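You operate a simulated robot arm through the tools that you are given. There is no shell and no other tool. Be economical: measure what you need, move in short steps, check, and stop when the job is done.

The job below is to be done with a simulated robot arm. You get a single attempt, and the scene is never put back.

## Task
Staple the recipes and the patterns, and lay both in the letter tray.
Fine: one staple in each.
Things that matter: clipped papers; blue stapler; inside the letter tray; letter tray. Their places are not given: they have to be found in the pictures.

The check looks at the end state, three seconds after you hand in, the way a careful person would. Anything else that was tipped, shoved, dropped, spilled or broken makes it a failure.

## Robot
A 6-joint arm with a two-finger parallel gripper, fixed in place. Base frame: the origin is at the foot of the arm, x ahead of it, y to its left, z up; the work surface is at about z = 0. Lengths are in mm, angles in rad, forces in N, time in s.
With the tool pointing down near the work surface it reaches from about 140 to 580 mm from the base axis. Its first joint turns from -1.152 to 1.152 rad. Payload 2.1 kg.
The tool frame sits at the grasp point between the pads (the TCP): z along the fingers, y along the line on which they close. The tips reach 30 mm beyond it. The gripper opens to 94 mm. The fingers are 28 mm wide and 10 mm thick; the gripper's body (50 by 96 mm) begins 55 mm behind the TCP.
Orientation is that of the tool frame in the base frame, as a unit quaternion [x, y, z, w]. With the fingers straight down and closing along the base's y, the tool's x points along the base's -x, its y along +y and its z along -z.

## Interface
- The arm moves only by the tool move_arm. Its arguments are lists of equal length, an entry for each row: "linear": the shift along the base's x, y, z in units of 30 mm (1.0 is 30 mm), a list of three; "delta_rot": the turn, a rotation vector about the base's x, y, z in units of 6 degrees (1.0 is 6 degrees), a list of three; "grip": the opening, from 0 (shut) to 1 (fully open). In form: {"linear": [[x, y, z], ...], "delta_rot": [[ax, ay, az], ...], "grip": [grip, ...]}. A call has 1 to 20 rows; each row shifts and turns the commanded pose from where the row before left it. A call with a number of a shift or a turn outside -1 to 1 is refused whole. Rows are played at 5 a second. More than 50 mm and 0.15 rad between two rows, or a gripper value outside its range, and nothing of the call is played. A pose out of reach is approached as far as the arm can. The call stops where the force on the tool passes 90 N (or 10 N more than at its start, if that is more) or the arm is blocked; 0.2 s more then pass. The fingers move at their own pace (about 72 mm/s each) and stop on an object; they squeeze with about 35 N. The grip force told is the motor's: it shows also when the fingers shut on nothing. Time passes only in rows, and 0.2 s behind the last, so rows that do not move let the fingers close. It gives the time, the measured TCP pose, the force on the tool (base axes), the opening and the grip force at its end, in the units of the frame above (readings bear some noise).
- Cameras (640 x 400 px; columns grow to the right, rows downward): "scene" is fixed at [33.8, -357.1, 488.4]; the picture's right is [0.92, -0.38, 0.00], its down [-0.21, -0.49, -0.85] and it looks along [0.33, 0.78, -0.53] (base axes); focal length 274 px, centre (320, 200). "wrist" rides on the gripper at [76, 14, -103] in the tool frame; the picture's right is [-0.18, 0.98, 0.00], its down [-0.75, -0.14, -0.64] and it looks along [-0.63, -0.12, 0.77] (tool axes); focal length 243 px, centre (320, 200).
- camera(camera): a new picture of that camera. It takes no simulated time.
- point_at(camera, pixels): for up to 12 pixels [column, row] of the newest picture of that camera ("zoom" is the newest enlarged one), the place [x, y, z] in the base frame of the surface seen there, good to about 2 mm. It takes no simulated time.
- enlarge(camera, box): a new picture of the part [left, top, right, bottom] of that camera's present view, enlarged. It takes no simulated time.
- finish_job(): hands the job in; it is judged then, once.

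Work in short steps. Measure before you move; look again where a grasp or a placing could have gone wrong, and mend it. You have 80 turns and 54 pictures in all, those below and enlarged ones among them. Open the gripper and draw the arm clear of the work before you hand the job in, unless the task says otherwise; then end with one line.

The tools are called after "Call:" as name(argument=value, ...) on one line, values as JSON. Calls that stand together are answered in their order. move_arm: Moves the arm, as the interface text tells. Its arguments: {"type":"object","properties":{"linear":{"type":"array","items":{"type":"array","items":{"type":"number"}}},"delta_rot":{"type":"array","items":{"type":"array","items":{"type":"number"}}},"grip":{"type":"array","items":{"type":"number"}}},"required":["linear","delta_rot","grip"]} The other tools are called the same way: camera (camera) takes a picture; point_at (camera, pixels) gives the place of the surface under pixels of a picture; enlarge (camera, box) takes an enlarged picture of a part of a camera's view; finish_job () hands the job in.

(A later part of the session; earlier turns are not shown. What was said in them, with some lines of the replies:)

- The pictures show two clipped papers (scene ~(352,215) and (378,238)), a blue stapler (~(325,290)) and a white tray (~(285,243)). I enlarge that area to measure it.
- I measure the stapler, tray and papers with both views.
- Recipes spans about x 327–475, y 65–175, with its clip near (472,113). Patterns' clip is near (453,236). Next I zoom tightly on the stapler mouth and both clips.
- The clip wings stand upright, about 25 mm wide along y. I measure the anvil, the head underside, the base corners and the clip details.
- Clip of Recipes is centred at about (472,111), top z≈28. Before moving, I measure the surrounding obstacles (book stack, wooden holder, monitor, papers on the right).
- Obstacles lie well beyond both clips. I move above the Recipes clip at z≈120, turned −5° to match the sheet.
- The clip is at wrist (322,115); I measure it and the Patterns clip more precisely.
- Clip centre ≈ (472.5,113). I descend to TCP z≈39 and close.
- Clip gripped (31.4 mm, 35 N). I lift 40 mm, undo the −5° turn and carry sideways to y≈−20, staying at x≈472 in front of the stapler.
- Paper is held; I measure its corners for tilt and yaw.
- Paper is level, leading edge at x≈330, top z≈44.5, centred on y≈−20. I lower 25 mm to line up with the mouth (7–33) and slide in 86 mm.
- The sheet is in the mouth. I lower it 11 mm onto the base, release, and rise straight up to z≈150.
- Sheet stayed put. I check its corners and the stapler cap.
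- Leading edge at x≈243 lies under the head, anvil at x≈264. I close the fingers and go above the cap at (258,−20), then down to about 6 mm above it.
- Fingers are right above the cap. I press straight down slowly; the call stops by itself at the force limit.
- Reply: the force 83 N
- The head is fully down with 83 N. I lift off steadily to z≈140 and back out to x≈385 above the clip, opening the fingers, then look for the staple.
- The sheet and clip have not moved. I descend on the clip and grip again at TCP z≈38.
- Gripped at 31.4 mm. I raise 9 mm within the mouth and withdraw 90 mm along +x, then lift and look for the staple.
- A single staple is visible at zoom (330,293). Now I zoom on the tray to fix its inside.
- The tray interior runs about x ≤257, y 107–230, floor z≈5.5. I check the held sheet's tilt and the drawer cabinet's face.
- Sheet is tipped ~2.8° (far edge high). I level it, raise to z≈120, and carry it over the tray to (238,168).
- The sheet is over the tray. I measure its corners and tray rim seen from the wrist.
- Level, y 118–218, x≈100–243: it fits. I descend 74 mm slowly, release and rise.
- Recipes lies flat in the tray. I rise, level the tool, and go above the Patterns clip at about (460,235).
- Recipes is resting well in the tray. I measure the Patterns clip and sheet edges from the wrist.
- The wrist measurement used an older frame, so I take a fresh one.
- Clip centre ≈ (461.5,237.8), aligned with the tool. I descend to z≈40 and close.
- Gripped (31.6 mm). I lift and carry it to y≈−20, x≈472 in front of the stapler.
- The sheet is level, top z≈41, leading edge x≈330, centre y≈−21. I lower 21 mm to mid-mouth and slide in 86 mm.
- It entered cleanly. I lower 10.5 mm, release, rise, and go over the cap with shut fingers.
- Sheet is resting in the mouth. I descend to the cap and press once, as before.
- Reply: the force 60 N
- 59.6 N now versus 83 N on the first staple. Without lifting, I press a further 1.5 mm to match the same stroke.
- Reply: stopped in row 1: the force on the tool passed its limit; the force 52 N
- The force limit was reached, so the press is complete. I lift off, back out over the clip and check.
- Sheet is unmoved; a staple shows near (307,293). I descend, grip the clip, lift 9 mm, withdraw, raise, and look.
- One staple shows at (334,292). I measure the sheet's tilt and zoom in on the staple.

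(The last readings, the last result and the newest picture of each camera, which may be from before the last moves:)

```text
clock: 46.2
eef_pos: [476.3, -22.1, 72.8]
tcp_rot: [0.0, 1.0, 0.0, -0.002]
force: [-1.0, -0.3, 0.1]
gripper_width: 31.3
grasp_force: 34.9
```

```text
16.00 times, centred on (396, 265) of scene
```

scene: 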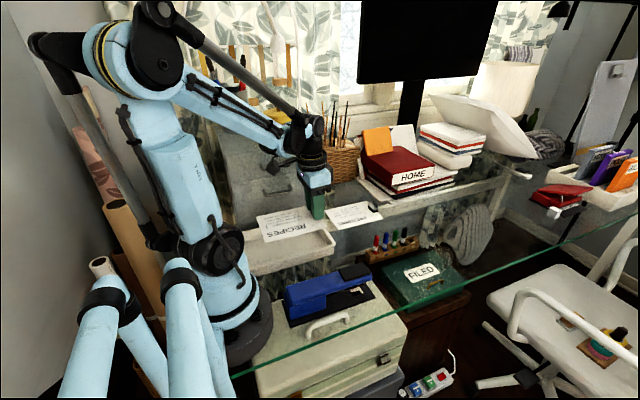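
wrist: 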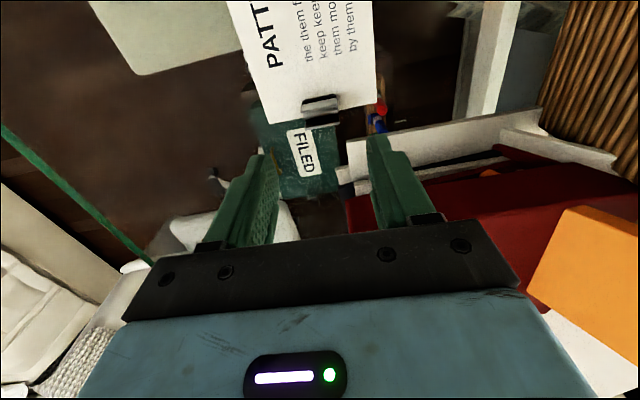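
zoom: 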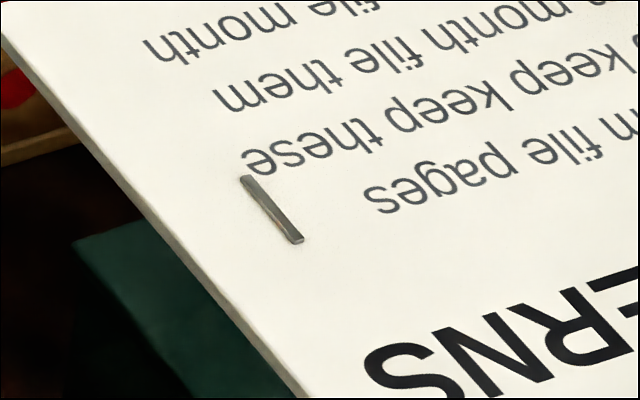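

Exactly one staple. I level the sheet, raise it, and carry it to (211,168) above the tray, so it will lie just behind the Recipes clip.

Call:
move_arm(linear=[[0, 0, 0.83], [0, 0, 0.83], [0, 0.9, 0], [0, 0.9, 0], [0, 0.9, 0], [-0.98, 0.9, 0], [-0.98, 0.9, 0], [-0.98, 0.9, 0], [-0.98, 0.93, 0], [-0.98, 0, 0], [-0.98, 0, 0], [-0.98, 0, 0], [-0.98, 0, 0], [-0.98, 0, 0], [0, 0, 0]], delta_rot=[[0, -0.22, 0], [0, -0.22, 0], [0, 0, 0], [0, 0, 0], [0, 0, 0], [0, 0, 0], [0, 0, 0], [0, 0, 0], [0, 0, 0], [0, 0, 0], [0, 0, 0], [0, 0, 0], [0, 0, 0], [0, 0, 0], [0, 0, 0]], grip=[0.2, 0.2, 0.2, 0.2, 0.2, 0.2, 0.2, 0.2, 0.2, 0.2, 0.2, 0.2, 0.2, 0.2, 0.2])

Call:
enlarge(camera="scene", box=[210, 165, 370, 285])

Call:
camera(camera="wrist")

```text
clock: 49.4
eef_pos: [209.7, 169.6, 122.4]
tcp_rot: [0.0, 1.0, 0.001, 0.021]
force: [-0.9, -0.2, -0.7]
gripper_width: 31.7
grasp_force: 35.0
```

```text
3.33 times, centred on (290, 225) of scene
```

zoom: 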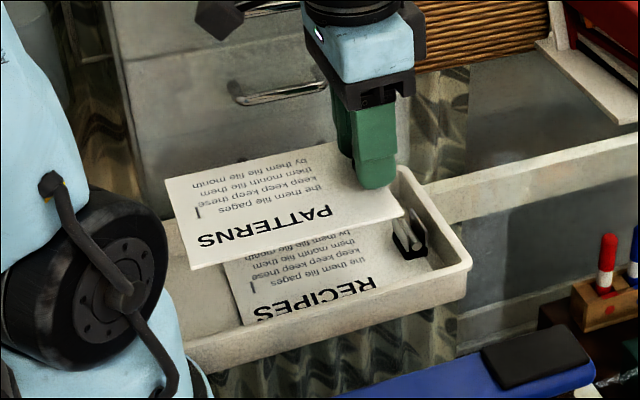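

```text
21 pictures are left
```

wrist: 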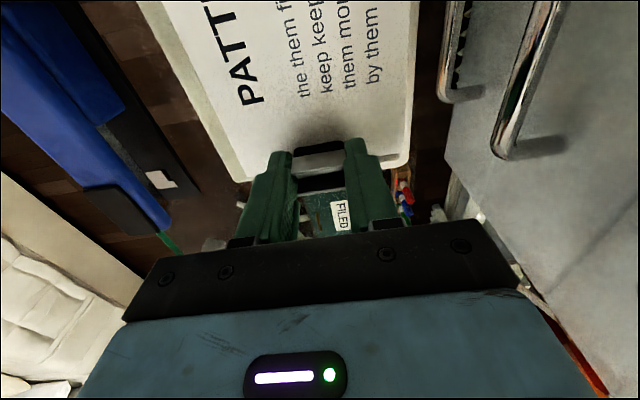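

I measure the held sheet, the Recipes clip, and the tray's left part now visible.

Call:
point_at(camera="zoom", pixels=[[168, 184], [194, 266], [400, 212], [394, 235], [402, 255], [426, 255], [400, 220], [190, 348], [178, 240], [195, 300], [215, 368], [172, 222]])

```text
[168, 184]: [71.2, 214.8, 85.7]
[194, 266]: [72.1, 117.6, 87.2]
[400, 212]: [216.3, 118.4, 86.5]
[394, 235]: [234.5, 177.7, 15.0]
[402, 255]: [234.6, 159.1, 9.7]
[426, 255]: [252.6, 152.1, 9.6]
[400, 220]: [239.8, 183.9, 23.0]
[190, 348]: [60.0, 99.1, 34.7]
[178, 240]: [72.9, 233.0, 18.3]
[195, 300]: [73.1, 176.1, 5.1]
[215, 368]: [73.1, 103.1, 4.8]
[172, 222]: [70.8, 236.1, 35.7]
```

Sheet edge is at x≈71.5, and I want to be sure of the tray's inner left end, so I probe the leftmost visible floor pixels.

Call:
enlarge(camera="scene", box=[240, 215, 288, 285])

Call:
point_at(camera="scene", pixels=[[246, 248], [245, 244], [248, 256], [251, 262], [249, 265], [244, 240], [247, 252], [252, 272], [243, 236]])

```text
5.71 times, centred on (264, 250) of scene
```

zoom: 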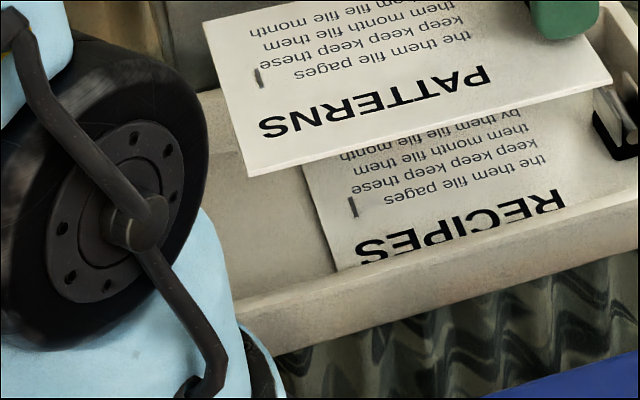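

```text
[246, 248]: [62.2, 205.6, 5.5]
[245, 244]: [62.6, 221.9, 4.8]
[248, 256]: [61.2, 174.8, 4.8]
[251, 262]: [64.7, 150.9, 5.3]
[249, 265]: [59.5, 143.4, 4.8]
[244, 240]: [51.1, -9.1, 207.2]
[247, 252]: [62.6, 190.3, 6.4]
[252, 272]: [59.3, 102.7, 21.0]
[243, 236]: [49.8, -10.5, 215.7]
```

Floor continues to at least x≈59.5, so the sheet fits with ≥12 mm to spare. I lower 71 mm and release.

Call:
move_arm(linear=[[0.05, 0, -0.7], [0, 0, -0.7], [0, 0, -0.6], [0, 0, -0.25], [0, 0, -0.12], [0, 0, 0], [0, 0, 0], [0, 0, 0]], delta_rot=[[0, 0, 0], [0, 0, 0], [0, 0, 0], [0, 0, 0], [0, 0, 0], [0, 0, 0], [0, 0, 0], [0, 0, 0]], grip=[0.2, 0.2, 0.2, 0.2, 0.2, 0.2, 0.5, 0.5])

Call:
enlarge(camera="scene", box=[210, 165, 370, 285])

```text
clock: 51.2
eef_pos: [213.0, 169.6, 51.5]
tcp_rot: [0.001, 1.0, 0.0, 0.021]
force: [0.6, 0.1, -0.1]
gripper_width: 47.0
grasp_force: 0.0
```

```text
3.33 times, centred on (290, 225) of scene
```

zoom: 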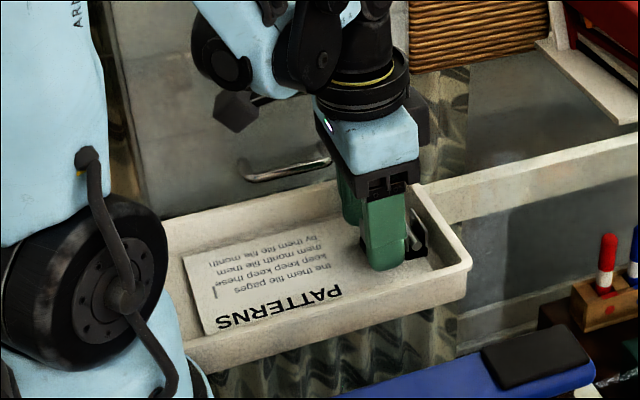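

Released inside the tray. I rise straight up, level the tool and draw clear.

Call:
move_arm(linear=[[0, 0, 0.5], [0, 0, 0.9], [0, 0, 0.9], [0, 0, 0.9], [0.5, 0, 0.9], [0.5, 0, 0.9], [0.5, 0, 0.9], [0.5, 0, 0.9], [0, 0, 0.9], [0, 0, 0.9], [0, 0, 0], [0, 0, 0]], delta_rot=[[0, 0, 0], [0, 0, 0], [0, 0.22, 0], [0, 0.22, 0], [0, 0, 0], [0, 0, 0], [0, 0, 0], [0, 0, 0], [0, 0, 0], [0, 0, 0], [0, 0, 0], [0, 0, 0]], grip=[0.5, 0.5, 0.5, 0.5, 1, 1, 1, 1, 1, 1, 1, 1])

Call:
camera(camera="scene")

Call:
enlarge(camera="scene", box=[210, 165, 370, 285])

```text
clock: 53.8
eef_pos: [272.7, 167.7, 308.5]
tcp_rot: [-0.001, 1.0, 0.0, -0.002]
force: [-0.4, 0.4, 0.6]
gripper_width: 93.9
grasp_force: 0.0
```

```text
18 pictures are left
```

scene: 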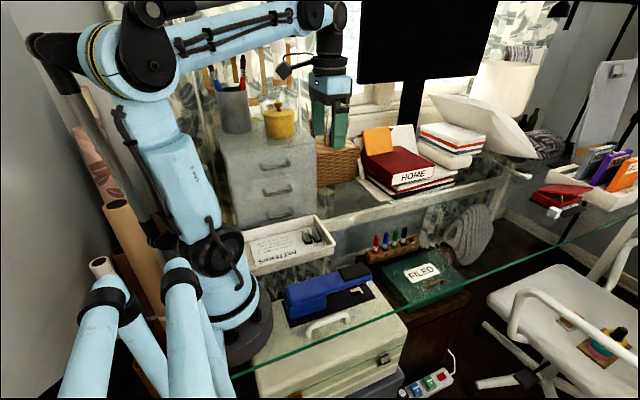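

```text
3.33 times, centred on (290, 225) of scene
```

zoom: 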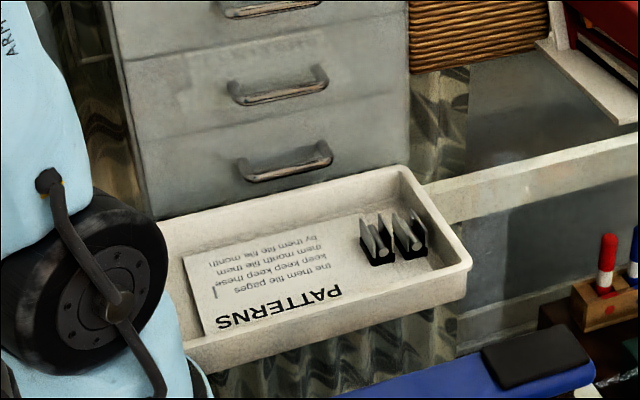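

Both stapled sheets lie flat in the tray with their clips side by side. The stapler and everything else are in place and the arm is clear, so I hand in.

Call:
finish_job()

```text
The job is handed in.
```

The recipes and the patterns each have one staple, and both lie flat in the letter tray; the last pictures show nothing else disturbed.
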